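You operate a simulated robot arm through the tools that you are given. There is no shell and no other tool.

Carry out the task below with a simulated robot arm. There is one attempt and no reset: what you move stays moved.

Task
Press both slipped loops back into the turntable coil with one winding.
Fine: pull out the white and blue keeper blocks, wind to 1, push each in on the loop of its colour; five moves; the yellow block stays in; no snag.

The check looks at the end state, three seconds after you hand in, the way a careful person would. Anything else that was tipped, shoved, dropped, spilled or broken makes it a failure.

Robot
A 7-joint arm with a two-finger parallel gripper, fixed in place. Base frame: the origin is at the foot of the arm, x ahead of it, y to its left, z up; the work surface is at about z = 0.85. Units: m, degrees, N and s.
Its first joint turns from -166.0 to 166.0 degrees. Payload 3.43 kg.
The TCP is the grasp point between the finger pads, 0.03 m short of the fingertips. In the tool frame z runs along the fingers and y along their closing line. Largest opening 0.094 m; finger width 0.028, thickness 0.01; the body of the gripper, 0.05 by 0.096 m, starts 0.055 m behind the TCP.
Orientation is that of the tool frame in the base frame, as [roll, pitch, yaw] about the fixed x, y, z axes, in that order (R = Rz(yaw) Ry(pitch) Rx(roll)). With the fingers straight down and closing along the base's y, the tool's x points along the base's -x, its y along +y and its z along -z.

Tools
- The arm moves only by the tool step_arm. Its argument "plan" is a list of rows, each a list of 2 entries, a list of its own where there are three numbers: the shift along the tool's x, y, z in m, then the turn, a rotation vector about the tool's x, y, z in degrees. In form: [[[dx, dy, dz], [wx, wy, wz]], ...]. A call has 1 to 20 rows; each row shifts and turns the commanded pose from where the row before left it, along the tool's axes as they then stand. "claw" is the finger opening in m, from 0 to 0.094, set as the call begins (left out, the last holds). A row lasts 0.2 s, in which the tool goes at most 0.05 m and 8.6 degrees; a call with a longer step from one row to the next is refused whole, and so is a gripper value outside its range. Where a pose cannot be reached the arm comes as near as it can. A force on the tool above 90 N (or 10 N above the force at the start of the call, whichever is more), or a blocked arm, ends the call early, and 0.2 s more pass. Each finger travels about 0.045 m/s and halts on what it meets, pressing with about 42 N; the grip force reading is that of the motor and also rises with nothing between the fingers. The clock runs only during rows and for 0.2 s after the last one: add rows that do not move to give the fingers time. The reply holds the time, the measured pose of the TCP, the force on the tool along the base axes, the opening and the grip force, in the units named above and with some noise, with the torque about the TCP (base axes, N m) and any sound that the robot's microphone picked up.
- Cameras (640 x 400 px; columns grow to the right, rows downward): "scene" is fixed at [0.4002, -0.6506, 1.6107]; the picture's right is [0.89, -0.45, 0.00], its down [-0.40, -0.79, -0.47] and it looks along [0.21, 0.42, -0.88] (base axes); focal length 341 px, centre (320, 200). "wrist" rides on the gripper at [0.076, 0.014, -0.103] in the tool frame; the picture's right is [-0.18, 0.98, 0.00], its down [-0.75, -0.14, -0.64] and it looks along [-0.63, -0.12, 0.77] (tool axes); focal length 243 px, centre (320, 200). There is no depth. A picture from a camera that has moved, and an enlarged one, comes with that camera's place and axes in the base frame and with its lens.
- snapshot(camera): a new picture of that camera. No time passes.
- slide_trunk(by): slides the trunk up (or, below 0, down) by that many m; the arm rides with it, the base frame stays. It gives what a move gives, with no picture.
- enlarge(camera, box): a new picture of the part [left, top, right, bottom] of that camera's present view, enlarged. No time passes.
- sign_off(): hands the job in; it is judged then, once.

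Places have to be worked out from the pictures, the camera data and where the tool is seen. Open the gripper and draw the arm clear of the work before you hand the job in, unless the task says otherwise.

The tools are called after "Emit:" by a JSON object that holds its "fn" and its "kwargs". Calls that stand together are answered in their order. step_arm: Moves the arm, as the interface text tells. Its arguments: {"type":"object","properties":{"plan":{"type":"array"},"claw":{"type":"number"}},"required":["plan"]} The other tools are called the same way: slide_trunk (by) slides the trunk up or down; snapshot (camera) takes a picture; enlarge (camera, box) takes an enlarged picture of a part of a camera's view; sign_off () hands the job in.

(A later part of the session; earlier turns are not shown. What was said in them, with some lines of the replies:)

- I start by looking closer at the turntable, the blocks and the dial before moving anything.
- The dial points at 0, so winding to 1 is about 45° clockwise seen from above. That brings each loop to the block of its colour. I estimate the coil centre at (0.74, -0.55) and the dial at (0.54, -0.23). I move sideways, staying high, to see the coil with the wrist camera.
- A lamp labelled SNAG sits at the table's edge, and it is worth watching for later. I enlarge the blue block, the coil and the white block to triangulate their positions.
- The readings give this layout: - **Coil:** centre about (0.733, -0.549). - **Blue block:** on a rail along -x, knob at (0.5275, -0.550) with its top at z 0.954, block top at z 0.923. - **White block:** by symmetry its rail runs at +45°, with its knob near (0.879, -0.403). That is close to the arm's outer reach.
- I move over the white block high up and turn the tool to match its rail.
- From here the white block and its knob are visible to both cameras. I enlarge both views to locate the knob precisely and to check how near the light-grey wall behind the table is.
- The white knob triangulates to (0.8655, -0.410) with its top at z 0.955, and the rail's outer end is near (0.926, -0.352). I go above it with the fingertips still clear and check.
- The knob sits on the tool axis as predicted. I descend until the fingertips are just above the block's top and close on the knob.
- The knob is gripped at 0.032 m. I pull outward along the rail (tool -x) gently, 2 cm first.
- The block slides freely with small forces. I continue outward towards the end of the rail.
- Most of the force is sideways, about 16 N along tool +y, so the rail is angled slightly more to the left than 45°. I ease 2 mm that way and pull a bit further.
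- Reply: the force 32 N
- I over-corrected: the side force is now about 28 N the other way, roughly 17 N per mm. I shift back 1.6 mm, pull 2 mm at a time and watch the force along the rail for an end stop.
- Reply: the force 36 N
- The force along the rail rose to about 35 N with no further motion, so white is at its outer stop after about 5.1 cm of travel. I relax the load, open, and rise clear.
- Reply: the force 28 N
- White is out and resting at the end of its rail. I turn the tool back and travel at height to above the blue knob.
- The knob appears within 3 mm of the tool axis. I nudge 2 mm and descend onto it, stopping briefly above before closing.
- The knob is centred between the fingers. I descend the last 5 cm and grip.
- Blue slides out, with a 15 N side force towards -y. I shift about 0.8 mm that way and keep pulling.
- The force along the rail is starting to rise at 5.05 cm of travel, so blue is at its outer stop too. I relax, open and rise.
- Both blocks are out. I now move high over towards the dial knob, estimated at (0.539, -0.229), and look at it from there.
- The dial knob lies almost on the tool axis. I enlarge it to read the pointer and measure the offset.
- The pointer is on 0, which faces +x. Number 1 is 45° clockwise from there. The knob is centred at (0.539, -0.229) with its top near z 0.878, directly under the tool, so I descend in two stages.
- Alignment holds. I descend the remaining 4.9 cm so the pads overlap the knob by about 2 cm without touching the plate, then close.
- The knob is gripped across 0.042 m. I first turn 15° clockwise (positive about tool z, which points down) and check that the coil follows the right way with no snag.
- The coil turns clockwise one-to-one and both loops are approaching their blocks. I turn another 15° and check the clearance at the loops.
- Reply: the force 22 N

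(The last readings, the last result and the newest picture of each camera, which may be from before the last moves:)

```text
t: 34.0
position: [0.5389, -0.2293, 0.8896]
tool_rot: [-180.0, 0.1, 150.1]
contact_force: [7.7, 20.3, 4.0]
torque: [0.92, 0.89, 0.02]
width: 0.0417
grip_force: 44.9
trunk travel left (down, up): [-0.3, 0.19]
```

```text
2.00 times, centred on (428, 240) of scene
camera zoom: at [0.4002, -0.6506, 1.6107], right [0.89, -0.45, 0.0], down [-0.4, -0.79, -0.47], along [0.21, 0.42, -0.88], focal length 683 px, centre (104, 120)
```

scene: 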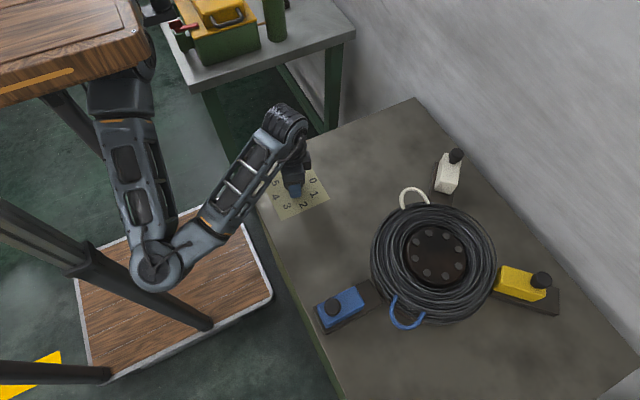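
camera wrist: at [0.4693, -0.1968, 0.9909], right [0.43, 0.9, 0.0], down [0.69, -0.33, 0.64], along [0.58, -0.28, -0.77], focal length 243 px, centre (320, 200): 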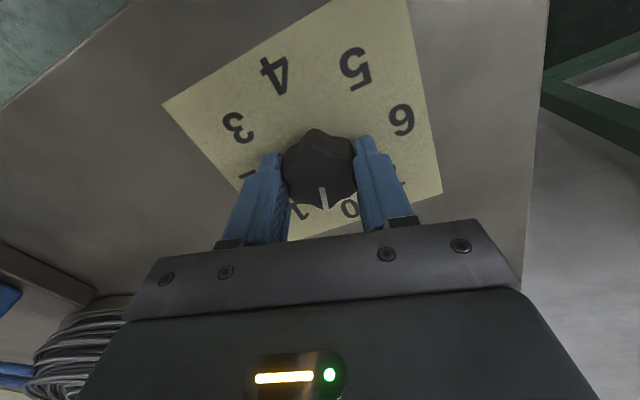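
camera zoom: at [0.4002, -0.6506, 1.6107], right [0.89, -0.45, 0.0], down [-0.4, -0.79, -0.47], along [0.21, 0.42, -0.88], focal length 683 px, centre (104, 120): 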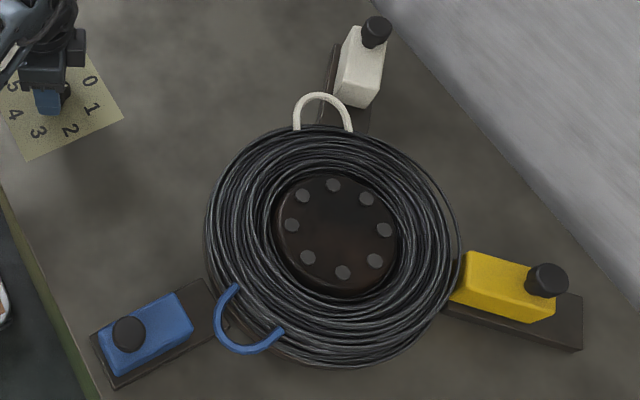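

Clearances look fine: the loops pass inside the pulled-out blocks and the SNAG lamp was dark when last seen. I relieve the small side load by 1 mm and turn the last 15°.

Emit:
{"fn": "step_arm", "kwargs": {"plan": [[[0, 0.001, 0], [0, 0, 4]], [[0, 0, 0], [0, 0, 4]], [[0, 0, 0], [0, 0, 4]], [[0, 0, 0], [0, 0, 3]], [[0, 0, 0], [0, 0, 0]]]}}

Emit:
{"fn": "enlarge", "kwargs": {"camera": "scene", "box": [300, 140, 556, 340]}}

Emit:
{"fn": "snapshot", "kwargs": {"camera": "wrist"}}

```text
t: 35.2
position: [0.5395, -0.2283, 0.8885]
tool_rot: [-179.9, 0.1, 135.0]
contact_force: [2.1, 15.6, 3.1]
torque: [0.15, 0.27, 0.05]
width: 0.0418
grip_force: 44.8
trunk travel left (down, up): [-0.3, 0.19]
```

```text
2.00 times, centred on (428, 240) of scene
camera zoom: at [0.4002, -0.6506, 1.6107], right [0.89, -0.45, 0.0], down [-0.4, -0.79, -0.47], along [0.21, 0.42, -0.88], focal length 683 px, centre (104, 120)
```

zoom: 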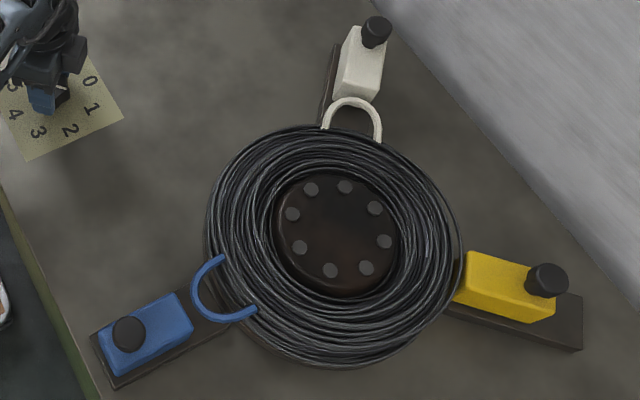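

```text
taken
camera wrist: at [0.4958, -0.1655, 0.9908], right [0.82, 0.57, 0.0], down [0.43, -0.63, 0.64], along [0.36, -0.53, -0.77], focal length 243 px, centre (320, 200)
```

wrist: 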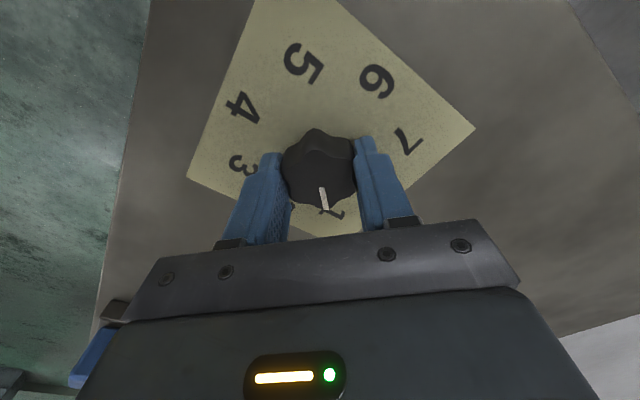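

The pointer is on 1 and both loops sit in front of their blocks. I open the fingers, rise clear and check that the dial stays on 1.

Emit:
{"fn": "step_arm", "kwargs": {"plan": [[[0, 0, 0], [0, 0, 0]], [[0, 0, 0], [0, 0, 0]], [[0, 0, 0], [0, 0, 0]], [[0, 0, 0], [0, 0, 0]], [[0, 0, -0.02], [0, 0, 0]], [[0, 0, -0.035], [0, 0, 0]], [[0, 0, -0.04], [0, 0, 0]], [[0, 0, -0.04], [0, 0, 0]], [[0, 0, -0.04], [0, 0, 0]], [[0, 0, -0.04], [0, 0, 0]], [[0, 0, 0], [0, 0, 0]]], "claw": 0.075}}

Emit:
{"fn": "snapshot", "kwargs": {"camera": "wrist"}}

Emit:
{"fn": "snapshot", "kwargs": {"camera": "scene"}}

```text
t: 37.6
position: [0.5405, -0.2281, 1.1038]
tool_rot: [180.0, 0.0, 135.1]
contact_force: [-0.7, -0.1, 0.4]
torque: [0.0, 0.02, -0.02]
width: 0.0751
grip_force: 0.1
trunk travel left (down, up): [-0.3, 0.19]
```

```text
taken
camera wrist: at [0.4966, -0.1651, 1.2063], right [0.82, 0.57, 0.0], down [0.43, -0.63, 0.64], along [0.36, -0.53, -0.77], focal length 243 px, centre (320, 200)
```

wrist: 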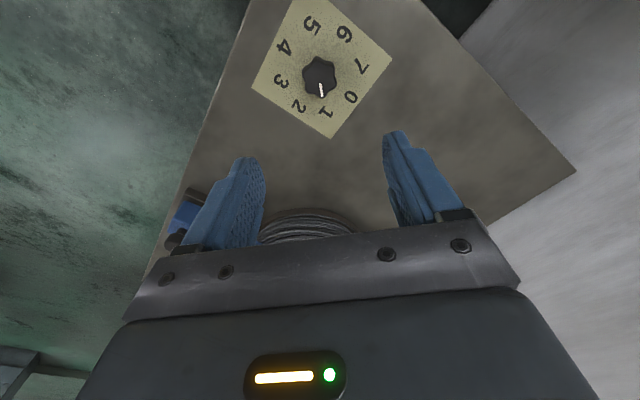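

```text
taken
```

scene: 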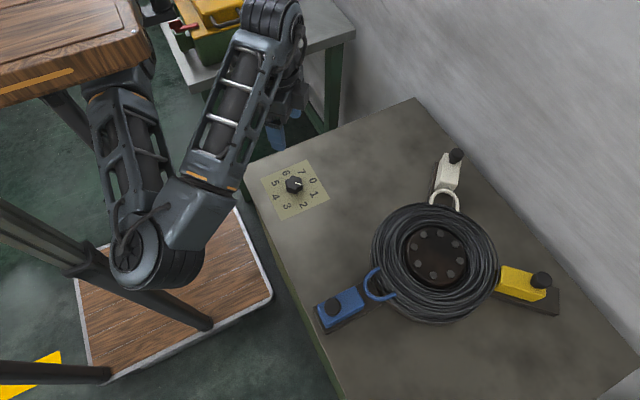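

The dial stays on 1. I turn the tool back and return at height to above the blue knob at its pulled-out place (0.477, -0.550).

Emit:
{"fn": "step_arm", "kwargs": {"plan": [[[0, 0, 0], [0, 0, -7.5]], [[0, 0, 0], [0, 0, -7.5]], [[0, 0, 0], [0, 0, -7.5]], [[0, 0, 0], [0, 0, -7.5]], [[0, 0, 0], [0, 0, -7.5]], [[0, 0, 0], [0, 0, -7.5]], [[0.0079, -0.0402, 0], [0, 0, 0]], [[0.0079, -0.0402, 0], [0, 0, 0]], [[0.0079, -0.0402, 0], [0, 0, 0]], [[0.0079, -0.0402, 0], [0, 0, 0]], [[0.0079, -0.0402, 0], [0, 0, 0]], [[0.0079, -0.0402, 0], [0, 0, 0]], [[0.0079, -0.0402, 0], [0, 0, 0]], [[0.0079, -0.0402, 0], [0, 0, 0]], [[0, 0, 0], [0, 0, 0]]], "claw": 0.064}}

Emit:
{"fn": "snapshot", "kwargs": {"camera": "wrist"}}

```text
t: 40.8
position: [0.4755, -0.5508, 1.1031]
tool_rot: [-179.9, 0.0, -179.9]
contact_force: [0.3, 0.2, -0.5]
torque: [0.02, 0.02, -0.03]
width: 0.0643
grip_force: 0.0
trunk travel left (down, up): [-0.3, 0.19]
```

```text
taken
camera wrist: at [0.4001, -0.5376, 1.2062], right [0.18, 0.98, 0.0], down [0.75, -0.14, 0.64], along [0.63, -0.12, -0.77], focal length 243 px, centre (320, 200)
```

wrist: 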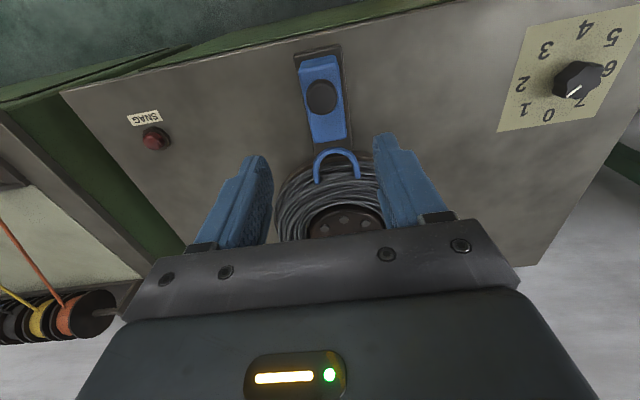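

Blue's loop sits squarely in front of its block, the SNAG lamp is dark, and the knob is on the tool axis. I descend and grip.

Emit:
{"fn": "step_arm", "kwargs": {"plan": [[[-0.001, 0, 0.035], [0, 0, 0]], [[0, 0, 0.035], [0, 0, 0]], [[0, 0, 0.035], [0, 0, 0]], [[0, 0, 0.02], [0, 0, 0]], [[0, 0, 0.0165], [0, 0, 0]], [[0, 0, 0], [0, 0, 0]]]}}

Emit:
{"fn": "step_arm", "kwargs": {"plan": [[[0, 0, 0], [0, 0, 0]], [[0, 0, 0], [0, 0, 0]], [[0, 0, 0], [0, 0, 0]], [[0, 0, 0], [0, 0, 0]]], "claw": 0.02}}

Emit:
{"fn": "step_arm", "kwargs": {"plan": [[[-0.005, 0, 0], [0, 0, 0]], [[-0.005, 0, 0], [0, 0, 0]], [[-0.005, 0, 0], [0, 0, 0]], [[0, 0, 0], [0, 0, 0]]]}}

Emit:
{"fn": "snapshot", "kwargs": {"camera": "wrist"}}

Emit:
{"fn": "enlarge", "kwargs": {"camera": "scene", "box": [300, 230, 460, 350]}}

```text
t: 42.2
position: [0.4777, -0.551, 0.9618]
tool_rot: [-180.0, 0.1, -179.9]
contact_force: [0.9, -0.7, 0.3]
torque: [-0.02, -0.03, -0.04]
width: 0.0638
grip_force: 0.0
trunk travel left (down, up): [-0.3, 0.19]
```

```text
t: 43.2
position: [0.477, -0.5515, 0.963]
tool_rot: [179.9, 0.0, -179.9]
contact_force: [-1.3, 12.1, 0.0]
torque: [0.35, 0.36, 0.02]
width: 0.0313
grip_force: 45.4
trunk travel left (down, up): [-0.3, 0.19]
```

```text
t: 44.2
position: [0.4919, -0.5483, 0.9621]
tool_rot: [180.0, 0.0, -180.0]
contact_force: [-0.8, 18.3, -1.4]
torque: [0.36, 0.59, -0.03]
width: 0.0315
grip_force: 45.5
trunk travel left (down, up): [-0.3, 0.19]
```

```text
taken
camera wrist: at [0.4173, -0.5364, 1.0645], right [0.18, 0.98, 0.0], down [0.75, -0.14, 0.64], along [0.63, -0.12, -0.77], focal length 243 px, centre (320, 200)
```

wrist: 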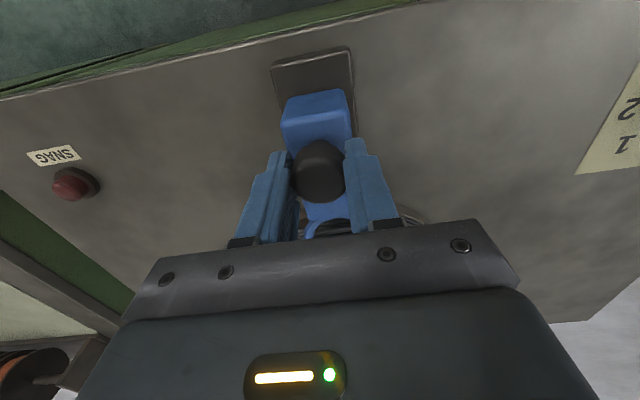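

```text
3.33 times, centred on (380, 290) of scene
camera zoom: at [0.4002, -0.6506, 1.6107], right [0.89, -0.45, 0.0], down [-0.4, -0.79, -0.47], along [0.21, 0.42, -0.88], focal length 1138 px, centre (120, -100)
```

zoom: 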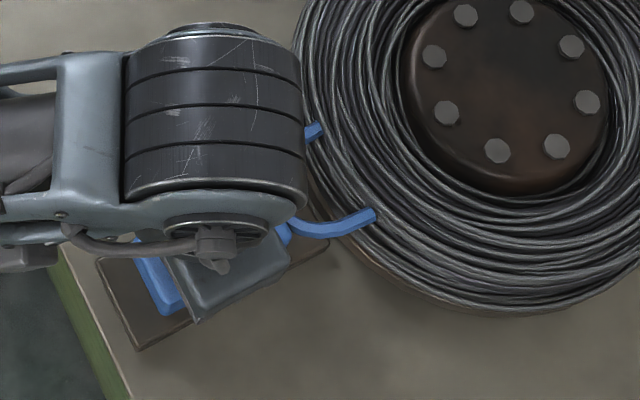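

Blue slides in freely, with an 18 N side load towards +y. I shift 0.9 mm that way and continue inward, watching for loop resistance.

Emit:
{"fn": "step_arm", "kwargs": {"plan": [[[-0.005, 0.0009, 0], [0, 0, 0]], [[-0.005, 0, 0], [0, 0, 0]], [[-0.005, 0, 0], [0, 0, 0]], [[0, 0, 0], [0, 0, 0]]]}}

Emit:
{"fn": "step_arm", "kwargs": {"plan": [[[-0.005, 0, 0], [0, 0, 0]], [[-0.005, 0, 0], [0, 0, 0]], [[-0.004, 0, 0], [0, 0, 0]], [[0, 0, 0], [0, 0, 0]]]}}

Emit:
{"fn": "enlarge", "kwargs": {"camera": "scene", "box": [300, 230, 460, 350]}}

Emit:
{"fn": "snapshot", "kwargs": {"camera": "wrist"}}

```text
t: 45.2
position: [0.5064, -0.5502, 0.9608]
tool_rot: [-179.9, 0.1, -180.0]
contact_force: [0.6, 5.3, -7.1]
torque: [-0.04, -0.21, 0.02]
width: 0.0316
grip_force: 45.1
trunk travel left (down, up): [-0.3, 0.19]
```

```text
t: 46.2
position: [0.5225, -0.5492, 0.9617]
tool_rot: [-179.9, 0.0, -179.9]
contact_force: [0.8, 0.7, -2.9]
torque: [0.01, 0.32, -0.1]
width: 0.0315
grip_force: 45.1
trunk travel left (down, up): [-0.3, 0.19]
```

```text
3.33 times, centred on (380, 290) of scene
camera zoom: at [0.4002, -0.6506, 1.6107], right [0.89, -0.45, 0.0], down [-0.4, -0.79, -0.47], along [0.21, 0.42, -0.88], focal length 1138 px, centre (120, -100)
```

zoom: 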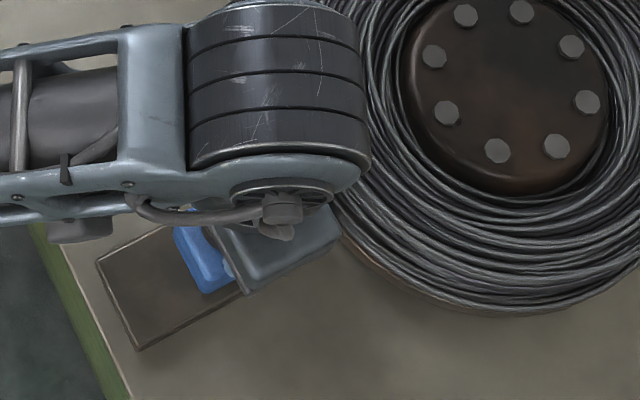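

```text
taken
camera wrist: at [0.4456, -0.5362, 1.0645], right [0.18, 0.98, 0.0], down [0.75, -0.14, 0.64], along [0.63, -0.12, -0.77], focal length 243 px, centre (320, 200)
```

wrist: 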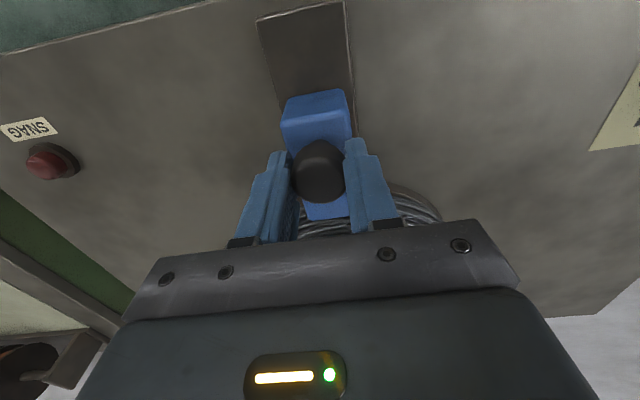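

No resistance yet at x = 0.5225, and the original place was 0.528. I press on in small steps until the inner stop is felt.

Emit:
{"fn": "step_arm", "kwargs": {"plan": [[[-0.003, 0, 0], [0, 0, 0]], [[-0.0025, 0, 0], [0, 0, 0]], [[0, 0, 0], [0, 0, 0]]]}}

Emit:
{"fn": "step_arm", "kwargs": {"plan": [[[-0.002, 0, 0], [0, 0, 0]], [[-0.001, 0, 0], [0, 0, 0]], [[0, 0, 0], [0, 0, 0]]]}}

```text
t: 47.0
position: [0.5279, -0.5499, 0.9621]
tool_rot: [-179.9, 0.0, -179.9]
contact_force: [1.0, -1.4, 0.3]
torque: [0.02, 0.57, -0.05]
width: 0.0316
grip_force: 45.0
trunk travel left (down, up): [-0.3, 0.19]
```

```text
t: 47.8
position: [0.5287, -0.5494, 0.9631]
tool_rot: [180.0, 0.0, 179.9]
contact_force: [-21.9, 4.9, -1.9]
torque: [0.22, -0.34, -0.03]
width: 0.0314
grip_force: 44.4
trunk travel left (down, up): [-0.3, 0.19]
```

Blue has hit its inner stop, at 22 N. I back off the load, open, rise and inspect.

Emit:
{"fn": "step_arm", "kwargs": {"plan": [[[0.0012, 0, 0], [0, 0, 0]], [[0, 0, 0], [0, 0, 0]]]}}

Emit:
{"fn": "step_arm", "kwargs": {"plan": [[[0, 0, 0], [0, 0, 0]], [[0, 0, 0], [0, 0, 0]], [[0, 0, 0], [0, 0, 0]], [[0, 0, 0], [0, 0, 0]], [[0, 0, -0.03], [0, 0, 0]], [[0, 0, -0.04], [0, 0, 0]], [[0, 0, -0.04], [0, 0, 0]], [[0, 0, -0.04], [0, 0, 0]], [[0, 0, 0], [0, 0, 0]]], "claw": 0.064}}

Emit:
{"fn": "snapshot", "kwargs": {"camera": "wrist"}}

Emit:
{"fn": "snapshot", "kwargs": {"camera": "scene"}}

```text
t: 48.4
position: [0.5277, -0.5492, 0.9627]
tool_rot: [-180.0, -0.1, -180.0]
contact_force: [-19.9, 1.8, -5.4]
torque: [-0.08, 1.4, -0.1]
width: 0.0316
grip_force: 45.1
trunk travel left (down, up): [-0.3, 0.19]
```

```text
t: 50.4
position: [0.529, -0.55, 1.1124]
tool_rot: [-179.9, 0.0, -179.9]
contact_force: [0.2, 0.8, 0.5]
torque: [0.04, 0.02, -0.01]
width: 0.0642
grip_force: 0.1
trunk travel left (down, up): [-0.3, 0.19]
```

```text
taken
camera wrist: at [0.4531, -0.5377, 1.2147], right [0.18, 0.98, 0.0], down [0.75, -0.14, 0.64], along [0.63, -0.12, -0.77], focal length 243 px, centre (320, 200)
```

wrist: 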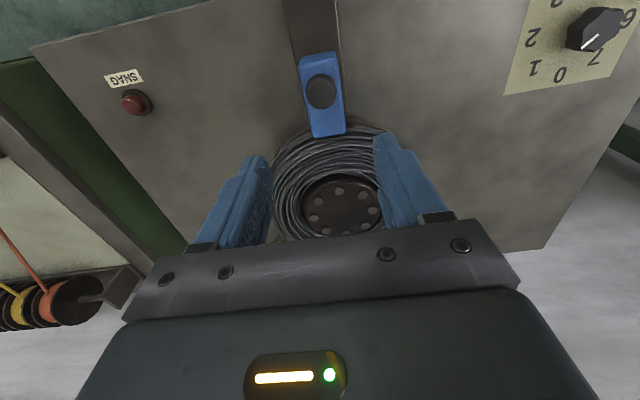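

```text
taken
```

scene: 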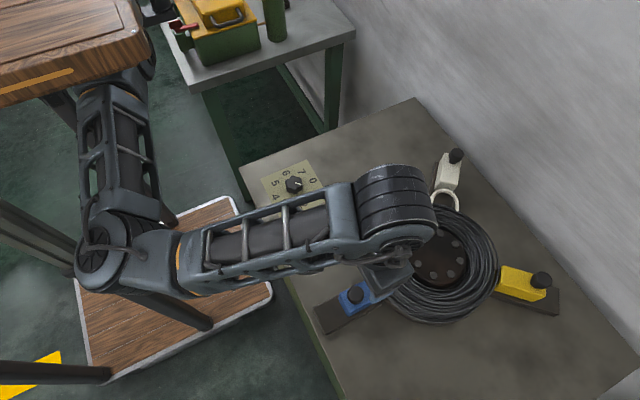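

Blue is home, its loop is gone from view and the lamp is dark. Now I travel back over to the white block's pulled-out place, near (0.9015, -0.373).

Emit:
{"fn": "step_arm", "kwargs": {"plan": [[[-0.0372, 0.0177, 0], [0, 0, 0]], [[-0.0372, 0.0177, 0], [0, 0, 0]], [[-0.0372, 0.0177, 0], [0, 0, 0]], [[-0.0372, 0.0177, 0], [0, 0, 0]], [[-0.0372, 0.0177, 0], [0, 0, 0]], [[-0.0372, 0.0177, 0], [0, 0, 0]], [[-0.0372, 0.0177, 0], [0, 0, 0]], [[-0.0372, 0.0177, 0], [0, 0, 0]], [[-0.0372, 0.0177, 0], [0, 0, 0]], [[-0.0372, 0.0177, 0], [0, 0, 0]], [[0, 0, 0], [0, 0, -7.5]], [[0, 0, 0], [0, 0, -7.5]], [[0, 0, 0], [0, 0, -7.5]], [[0, 0, 0], [0, 0, -7.5]], [[0, 0, 0], [0, 0, -7.5]], [[0, 0, 0], [0, 0, -7.5]], [[0, 0, 0], [0, 0, 0]]], "claw": 0.064}}

Emit:
{"fn": "snapshot", "kwargs": {"camera": "wrist"}}

Emit:
{"fn": "enlarge", "kwargs": {"camera": "scene", "box": [300, 130, 580, 340]}}

```text
t: 54.0
position: [0.9008, -0.3719, 1.1127]
tool_rot: [180.0, 0.0, -134.8]
contact_force: [0.0, -0.8, -0.1]
torque: [0.01, 0.01, -0.03]
width: 0.064
grip_force: 0.1
trunk travel left (down, up): [-0.3, 0.19]
```

```text
taken
camera wrist: at [0.8374, -0.4168, 1.2143], right [-0.57, 0.82, 0.0], down [0.63, 0.44, 0.64], along [0.53, 0.36, -0.77], focal length 243 px, centre (320, 200)
```

wrist: 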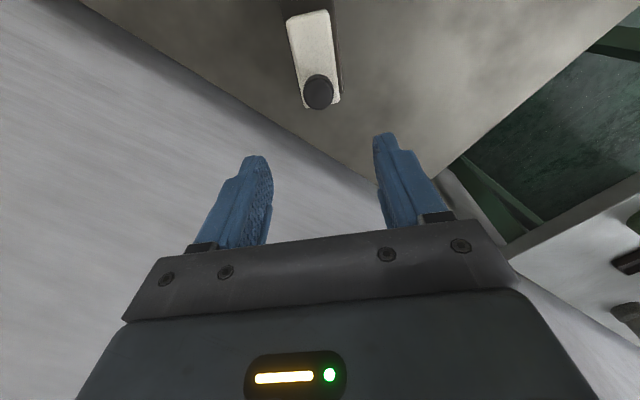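

```text
1.90 times, centred on (440, 235) of scene
camera zoom: at [0.4002, -0.6506, 1.6107], right [0.89, -0.45, 0.0], down [-0.4, -0.79, -0.47], along [0.21, 0.42, -0.88], focal length 650 px, centre (91, 133)
```

zoom: 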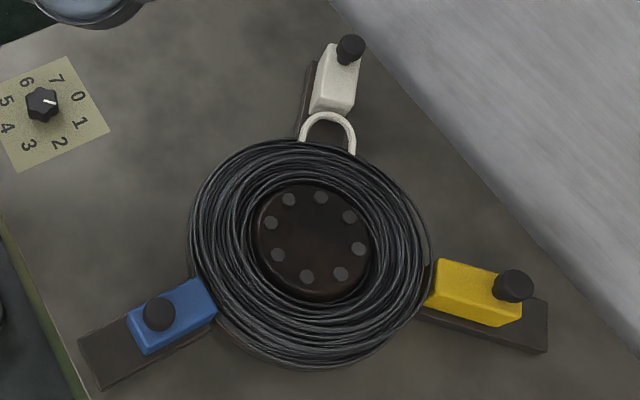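

White's loop is squarely in front of its block, and blue's loop is fully pressed. The knob looks a few mm inward of the tool axis, so I adjust slightly and descend part way to check.

Emit:
{"fn": "step_arm", "kwargs": {"plan": [[[0.001, -0.001, 0.035], [0, 0, 0]], [[0, 0, 0.035], [0, 0, 0]], [[0, 0, 0.03], [0, 0, 0]], [[0, 0, 0], [0, 0, 0]]]}}

Emit:
{"fn": "snapshot", "kwargs": {"camera": "wrist"}}

```text
t: 55.0
position: [0.9001, -0.3745, 1.0115]
tool_rot: [-180.0, 0.1, -135.0]
contact_force: [-0.1, 0.6, 0.3]
torque: [0.0, -0.01, -0.01]
width: 0.0639
grip_force: 0.1
trunk travel left (down, up): [-0.3, 0.19]
```

```text
taken
camera wrist: at [0.8372, -0.4189, 1.1134], right [-0.57, 0.82, 0.0], down [0.63, 0.43, 0.64], along [0.53, 0.36, -0.77], focal length 243 px, centre (320, 200)
```

wrist: 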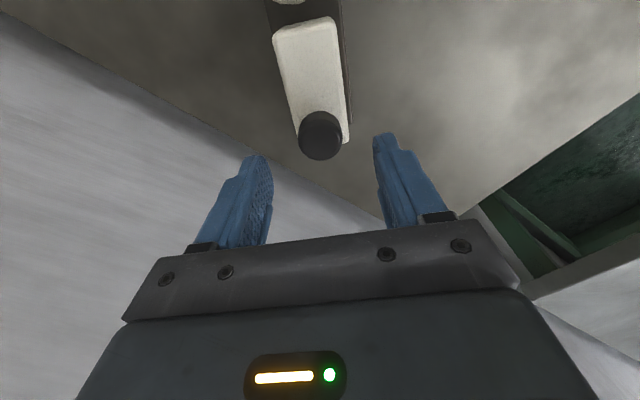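

The knob is now centred as before. I descend the last 5 cm, grip, and start pushing inward (tool +x).

Emit:
{"fn": "step_arm", "kwargs": {"plan": [[[0, 0, 0.025], [0, 0, 0]], [[0, 0, 0.0245], [0, 0, 0]], [[0, 0, 0], [0, 0, 0]]]}}

Emit:
{"fn": "step_arm", "kwargs": {"plan": [[[0, 0, 0], [0, 0, 0]], [[0, 0, 0], [0, 0, 0]], [[0, 0, 0], [0, 0, 0]], [[0, 0, 0], [0, 0, 0]]], "claw": 0.02}}

Emit:
{"fn": "step_arm", "kwargs": {"plan": [[[0.005, 0, 0], [0, 0, 0]], [[0.005, 0, 0], [0, 0, 0]], [[0.005, 0, 0], [0, 0, 0]], [[0, 0, 0], [0, 0, 0]]]}}

Emit:
{"fn": "enlarge", "kwargs": {"camera": "scene", "box": [370, 130, 530, 230]}}

```text
t: 55.8
position: [0.8994, -0.3742, 0.9619]
tool_rot: [-179.9, 0.0, -134.9]
contact_force: [-0.5, -0.5, 0.1]
torque: [-0.01, 0.0, -0.02]
width: 0.0639
grip_force: 0.0
trunk travel left (down, up): [-0.3, 0.19]
```

```text
t: 56.8
position: [0.9001, -0.3738, 0.962]
tool_rot: [-180.0, 0.0, -135.1]
contact_force: [6.3, -4.4, -2.0]
torque: [-0.12, -0.26, 0.02]
width: 0.0315
grip_force: 45.4
trunk travel left (down, up): [-0.3, 0.19]
```

```text
t: 57.8
position: [0.8897, -0.3851, 0.9618]
tool_rot: [-180.0, 0.0, -135.1]
contact_force: [6.2, -4.8, -2.5]
torque: [0.35, -0.44, 0.11]
width: 0.0314
grip_force: 44.7
trunk travel left (down, up): [-0.3, 0.19]
```

```text
4.00 times, centred on (450, 180) of scene
camera zoom: at [0.4002, -0.6506, 1.6107], right [0.89, -0.45, 0.0], down [-0.4, -0.79, -0.47], along [0.21, 0.42, -0.88], focal length 1365 px, centre (-200, 280)
```

zoom: 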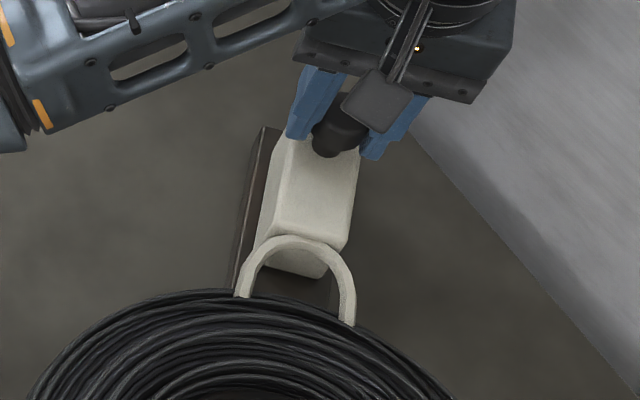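

The block meets the loop squarely. I continue inward in small steps.

Emit:
{"fn": "step_arm", "kwargs": {"plan": [[[0.005, -0.0004, 0], [0, 0, 0]], [[0.005, 0, 0], [0, 0, 0]], [[0.005, 0, 0], [0, 0, 0]], [[0, 0, 0], [0, 0, 0]]]}}

Emit:
{"fn": "step_arm", "kwargs": {"plan": [[[0.005, 0, 0], [0, 0, 0]], [[0.005, 0, 0], [0, 0, 0]], [[0.003, 0, 0], [0, 0, 0]], [[0, 0, 0], [0, 0, 0]]]}}

Emit:
{"fn": "enlarge", "kwargs": {"camera": "scene", "box": [370, 130, 530, 230]}}

```text
t: 58.8
position: [0.8798, -0.3954, 0.9628]
tool_rot: [-180.0, 0.0, -134.9]
contact_force: [1.3, -0.7, 4.6]
torque: [-0.24, 0.2, 0.02]
width: 0.0316
grip_force: 45.3
trunk travel left (down, up): [-0.3, 0.19]
```

```text
t: 59.8
position: [0.8705, -0.4048, 0.9634]
tool_rot: [-179.9, 0.1, -135.0]
contact_force: [6.4, -6.0, 1.0]
torque: [0.09, -0.44, 0.18]
width: 0.0316
grip_force: 45.0
trunk travel left (down, up): [-0.3, 0.19]
```

```text
4.00 times, centred on (450, 180) of scene
camera zoom: at [0.4002, -0.6506, 1.6107], right [0.89, -0.45, 0.0], down [-0.4, -0.79, -0.47], along [0.21, 0.42, -0.88], focal length 1365 px, centre (-200, 280)
```

zoom: 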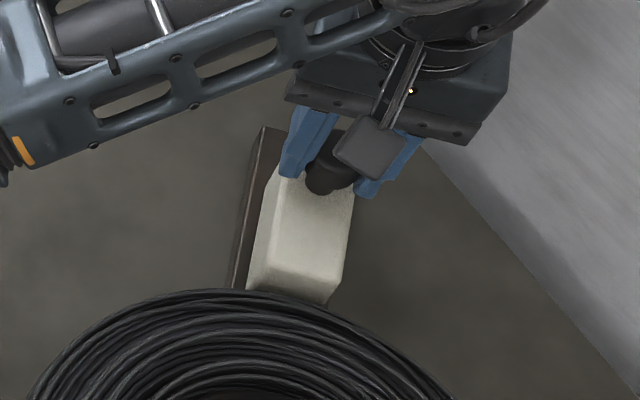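

The loop has gone into the coil ahead of the block. I push the last few millimetres to the inner stop.

Emit:
{"fn": "step_arm", "kwargs": {"plan": [[[0.003, -0.0004, 0], [0, 0, 0]], [[0.003, 0, 0], [0, 0, 0]], [[0, 0, 0], [0, 0, 0]]]}}

Emit:
{"fn": "step_arm", "kwargs": {"plan": [[[0.0015, 0, 0], [0, 0, 0]], [[0.0015, 0, 0], [0, 0, 0]], [[0, 0, 0], [0, 0, 0]]]}}

```text
t: 60.6
position: [0.8645, -0.4092, 0.9627]
tool_rot: [180.0, 0.0, -135.0]
contact_force: [2.1, -3.4, 1.3]
torque: [0.04, 0.0, 0.04]
width: 0.0314
grip_force: 44.7
trunk travel left (down, up): [-0.3, 0.19]
```

```text
t: 61.4
position: [0.8666, -0.4096, 0.963]
tool_rot: [-179.8, 0.0, -134.7]
contact_force: [17.9, 6.2, 1.1]
torque: [-0.44, -0.01, -0.02]
width: 0.0315
grip_force: 44.8
trunk travel left (down, up): [-0.3, 0.19]
```

The outward force is about 17 N at the original place, so white looks to be at its inner stop. I confirm with one more millimetre, then ease off.

Emit:
{"fn": "step_arm", "kwargs": {"plan": [[[0.001, 0, 0], [0, 0, 0]], [[0, 0, 0], [0, 0, 0]]]}}

Emit:
{"fn": "step_arm", "kwargs": {"plan": [[[-0.001, 0, 0], [0, 0, 0]], [[-0.0008, 0, 0], [0, 0, 0]], [[0, 0, 0], [0, 0, 0]]]}}

Emit:
{"fn": "step_arm", "kwargs": {"plan": [[[0, 0, 0], [0, 0, 0]], [[0, 0, 0], [0, 0, 0]], [[0, 0, 0], [0, 0, 0]], [[0, 0, 0], [0, 0, 0]], [[0, 0, -0.03], [0, 0, 0]], [[0, 0, -0.04], [0, 0, 0]], [[0, 0, -0.04], [0, 0, 0]], [[0, 0, -0.04], [0, 0, 0]], [[0, 0, 0], [0, 0, 0]]], "claw": 0.064}}

Emit:
{"fn": "snapshot", "kwargs": {"camera": "wrist"}}

Emit:
{"fn": "enlarge", "kwargs": {"camera": "scene", "box": [260, 130, 580, 350]}}

```text
t: 62.0
position: [0.866, -0.4109, 0.9628]
tool_rot: [-179.9, 0.1, -134.6]
contact_force: [27.7, 15.6, 0.0]
torque: [0.26, -0.57, 0.07]
width: 0.0315
grip_force: 45.2
trunk travel left (down, up): [-0.3, 0.19]
```

```text
t: 62.8
position: [0.8659, -0.4105, 0.9626]
tool_rot: [180.0, -0.1, -134.9]
contact_force: [18.8, 17.4, -0.2]
torque: [0.84, -0.82, 0.05]
width: 0.0315
grip_force: 45.0
trunk travel left (down, up): [-0.3, 0.19]
```

```text
t: 64.8
position: [0.865, -0.4101, 1.114]
tool_rot: [-180.0, 0.0, -135.0]
contact_force: [-0.4, 0.5, -0.1]
torque: [-0.01, -0.02, -0.03]
width: 0.064
grip_force: 0.0
trunk travel left (down, up): [-0.3, 0.19]
```

```text
taken
camera wrist: at [0.8012, -0.4554, 1.2158], right [-0.57, 0.82, 0.0], down [0.63, 0.43, 0.64], along [0.53, 0.36, -0.77], focal length 243 px, centre (320, 200)
```

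wrist: 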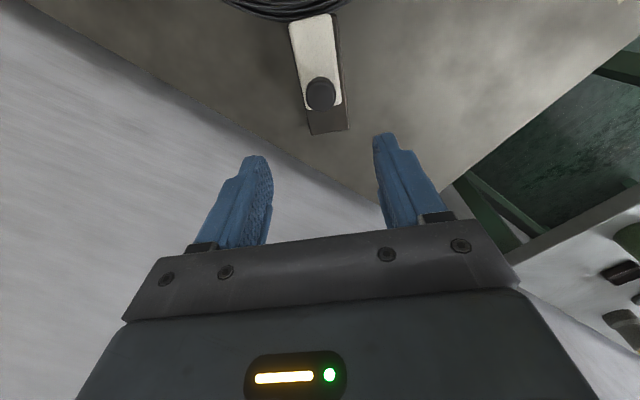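

```text
1.82 times, centred on (420, 240) of scene
camera zoom: at [0.4002, -0.6506, 1.6107], right [0.89, -0.45, 0.0], down [-0.4, -0.79, -0.47], along [0.21, 0.42, -0.88], focal length 621 px, centre (138, 127)
```

zoom: 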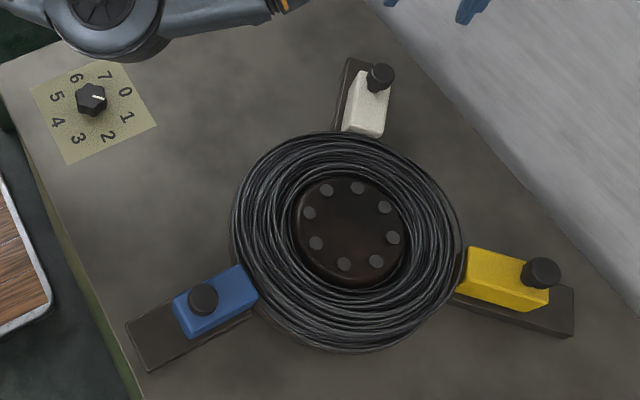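

Both loops are in, both blocks are home and yellow is untouched. I draw the arm back to about its starting pose, clear of the work, for a last check of the dial and lamp.

Emit:
{"fn": "step_arm", "kwargs": {"plan": [[[0, 0, -0.02], [0, 0, 7.5]], [[0, 0, -0.02], [0, 0, 7.5]], [[0, 0, 0], [0, 0, 7.5]], [[0, 0, 0], [0, 0, 7.5]], [[0, 0, 0], [0, 0, 7.5]], [[0, 0, 0], [0, 0, 7.5]], [[0.036, 0.012, 0], [0, 0, 0]], [[0.036, 0.012, 0], [0, 0, 0]], [[0.036, 0.012, 0], [0, 0, 0]], [[0.036, 0.012, 0], [0, 0, 0]], [[0.036, 0.012, 0], [0, 0, 0]], [[0.036, 0.012, 0], [0, 0, 0]], [[0.02, 0.012, 0], [0, 0, 0]], [[0, 0, 0], [0, 0, 0]]], "claw": 0.09}}

Emit:
{"fn": "snapshot", "kwargs": {"camera": "wrist"}}

Emit:
{"fn": "snapshot", "kwargs": {"camera": "scene"}}

Emit:
{"fn": "enlarge", "kwargs": {"camera": "scene", "box": [260, 130, 580, 350]}}

```text
t: 67.8
position: [0.6287, -0.3268, 1.1505]
tool_rot: [-180.0, 0.1, -180.0]
contact_force: [0.7, 0.7, -0.5]
torque: [0.01, 0.04, 0.0]
width: 0.0903
grip_force: 0.0
trunk travel left (down, up): [-0.3, 0.19]
```

```text
taken
camera wrist: at [0.5526, -0.3127, 1.2536], right [0.18, 0.98, 0.0], down [0.75, -0.14, 0.64], along [0.63, -0.12, -0.77], focal length 243 px, centre (320, 200)
```

wrist: 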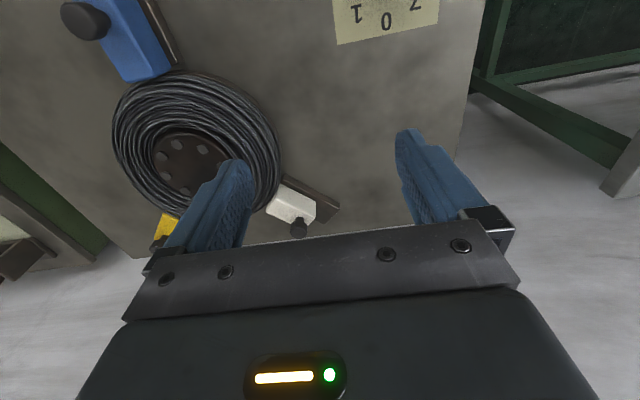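

```text
taken
```

scene: 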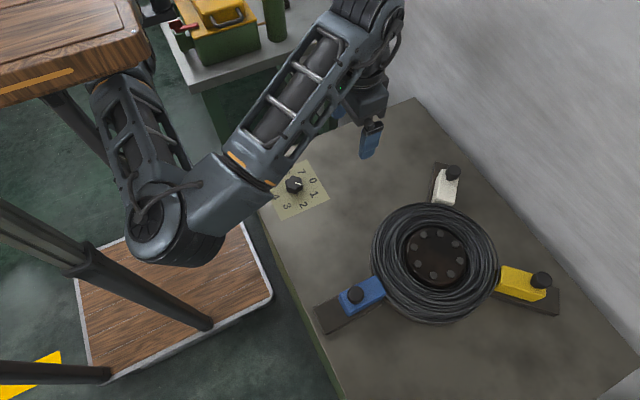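

```text
1.82 times, centred on (420, 240) of scene
camera zoom: at [0.4002, -0.6506, 1.6107], right [0.89, -0.45, 0.0], down [-0.4, -0.79, -0.47], along [0.21, 0.42, -0.88], focal length 621 px, centre (138, 127)
```

zoom: 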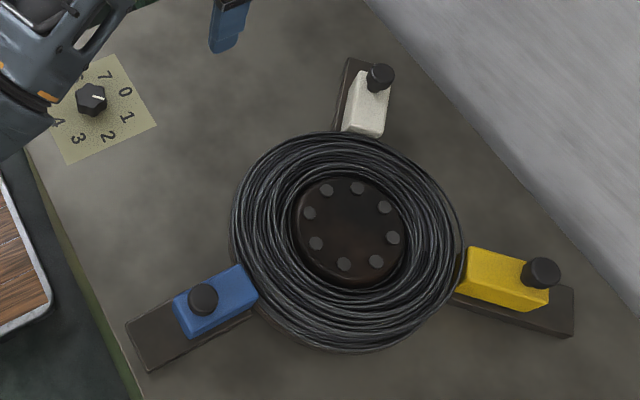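

Everything looks in place. I zoom in on the dial pointer and the blocks' inner ends for a final check.

Emit:
{"fn": "enlarge", "kwargs": {"camera": "scene", "box": [262, 160, 326, 210]}}

Emit:
{"fn": "enlarge", "kwargs": {"camera": "scene", "box": [350, 150, 510, 330]}}

Emit:
{"fn": "enlarge", "kwargs": {"camera": "wrist", "box": [60, 0, 340, 260]}}

```text
8.00 times, centred on (294, 185) of scene
camera zoom: at [0.4002, -0.6506, 1.6107], right [0.89, -0.45, 0.0], down [-0.4, -0.79, -0.47], along [0.21, 0.42, -0.88], focal length 2731 px, centre (528, 320)
```

zoom: 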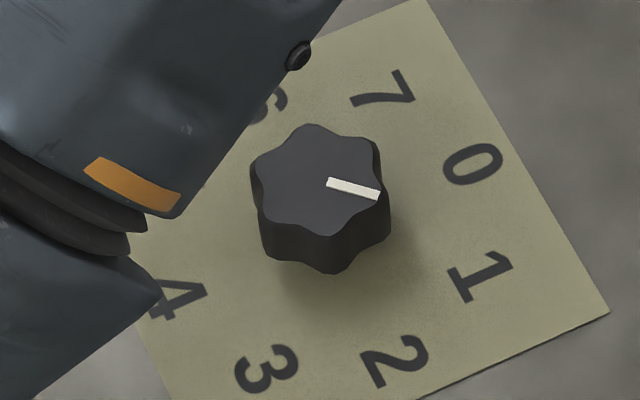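

```text
2.22 times, centred on (430, 240) of scene
camera zoom: at [0.4002, -0.6506, 1.6107], right [0.89, -0.45, 0.0], down [-0.4, -0.79, -0.47], along [0.21, 0.42, -0.88], focal length 759 px, centre (76, 111)
```

zoom: 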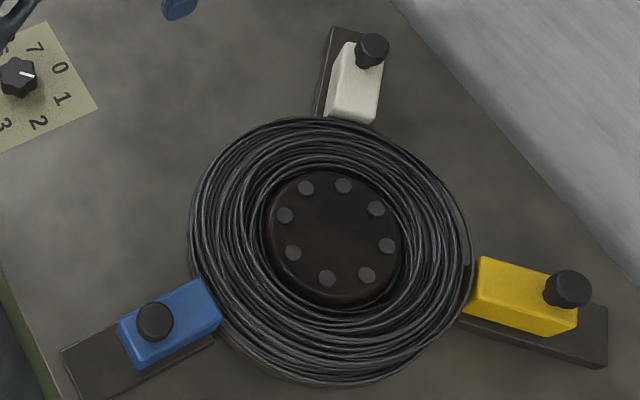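

```text
1.54 times, centred on (200, 130) of wrist
camera zoom: at [0.5526, -0.3127, 1.2536], right [0.18, 0.98, 0.0], down [0.75, -0.14, 0.64], along [0.63, -0.12, -0.77], focal length 373 px, centre (505, 308)
```

zoom: 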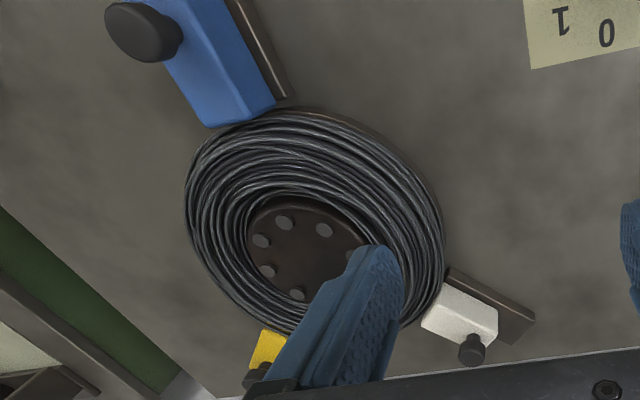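

The pointer is on 1 and both slipped loops are pressed into the coil. The white and blue blocks are home, yellow never moved, and the SNAG lamp was dark each time I saw it. The gripper is open and clear, so I hand in.

Emit:
{"fn": "sign_off", "kwargs": {}}

```text
The job is handed in.
```

Both slipped loops are pressed back into the coil, done in the five moves you listed with one winding. I've handed the job in; the check hasn't reported a result yet.

- **Blocks out:** I pulled white and blue to their outer stops, about 5 cm each.
- **Winding:** I turned the dial once, 45° clockwise from 0 to 1. It still pointed at 1 in the last picture.
- **Blocks in:** I pushed blue and then white back to their inner stops, each onto the loop of its colour. Neither loop shows outside the coil any more.
- **Yellow and snag:** I never touched the yellow block. The SNAG lamp was dark each time it was in view, last after blue went in; it was out of view while I pushed white in.

Nothing else was knocked or moved that I could see, and the arm is clear of the work with the gripper open.
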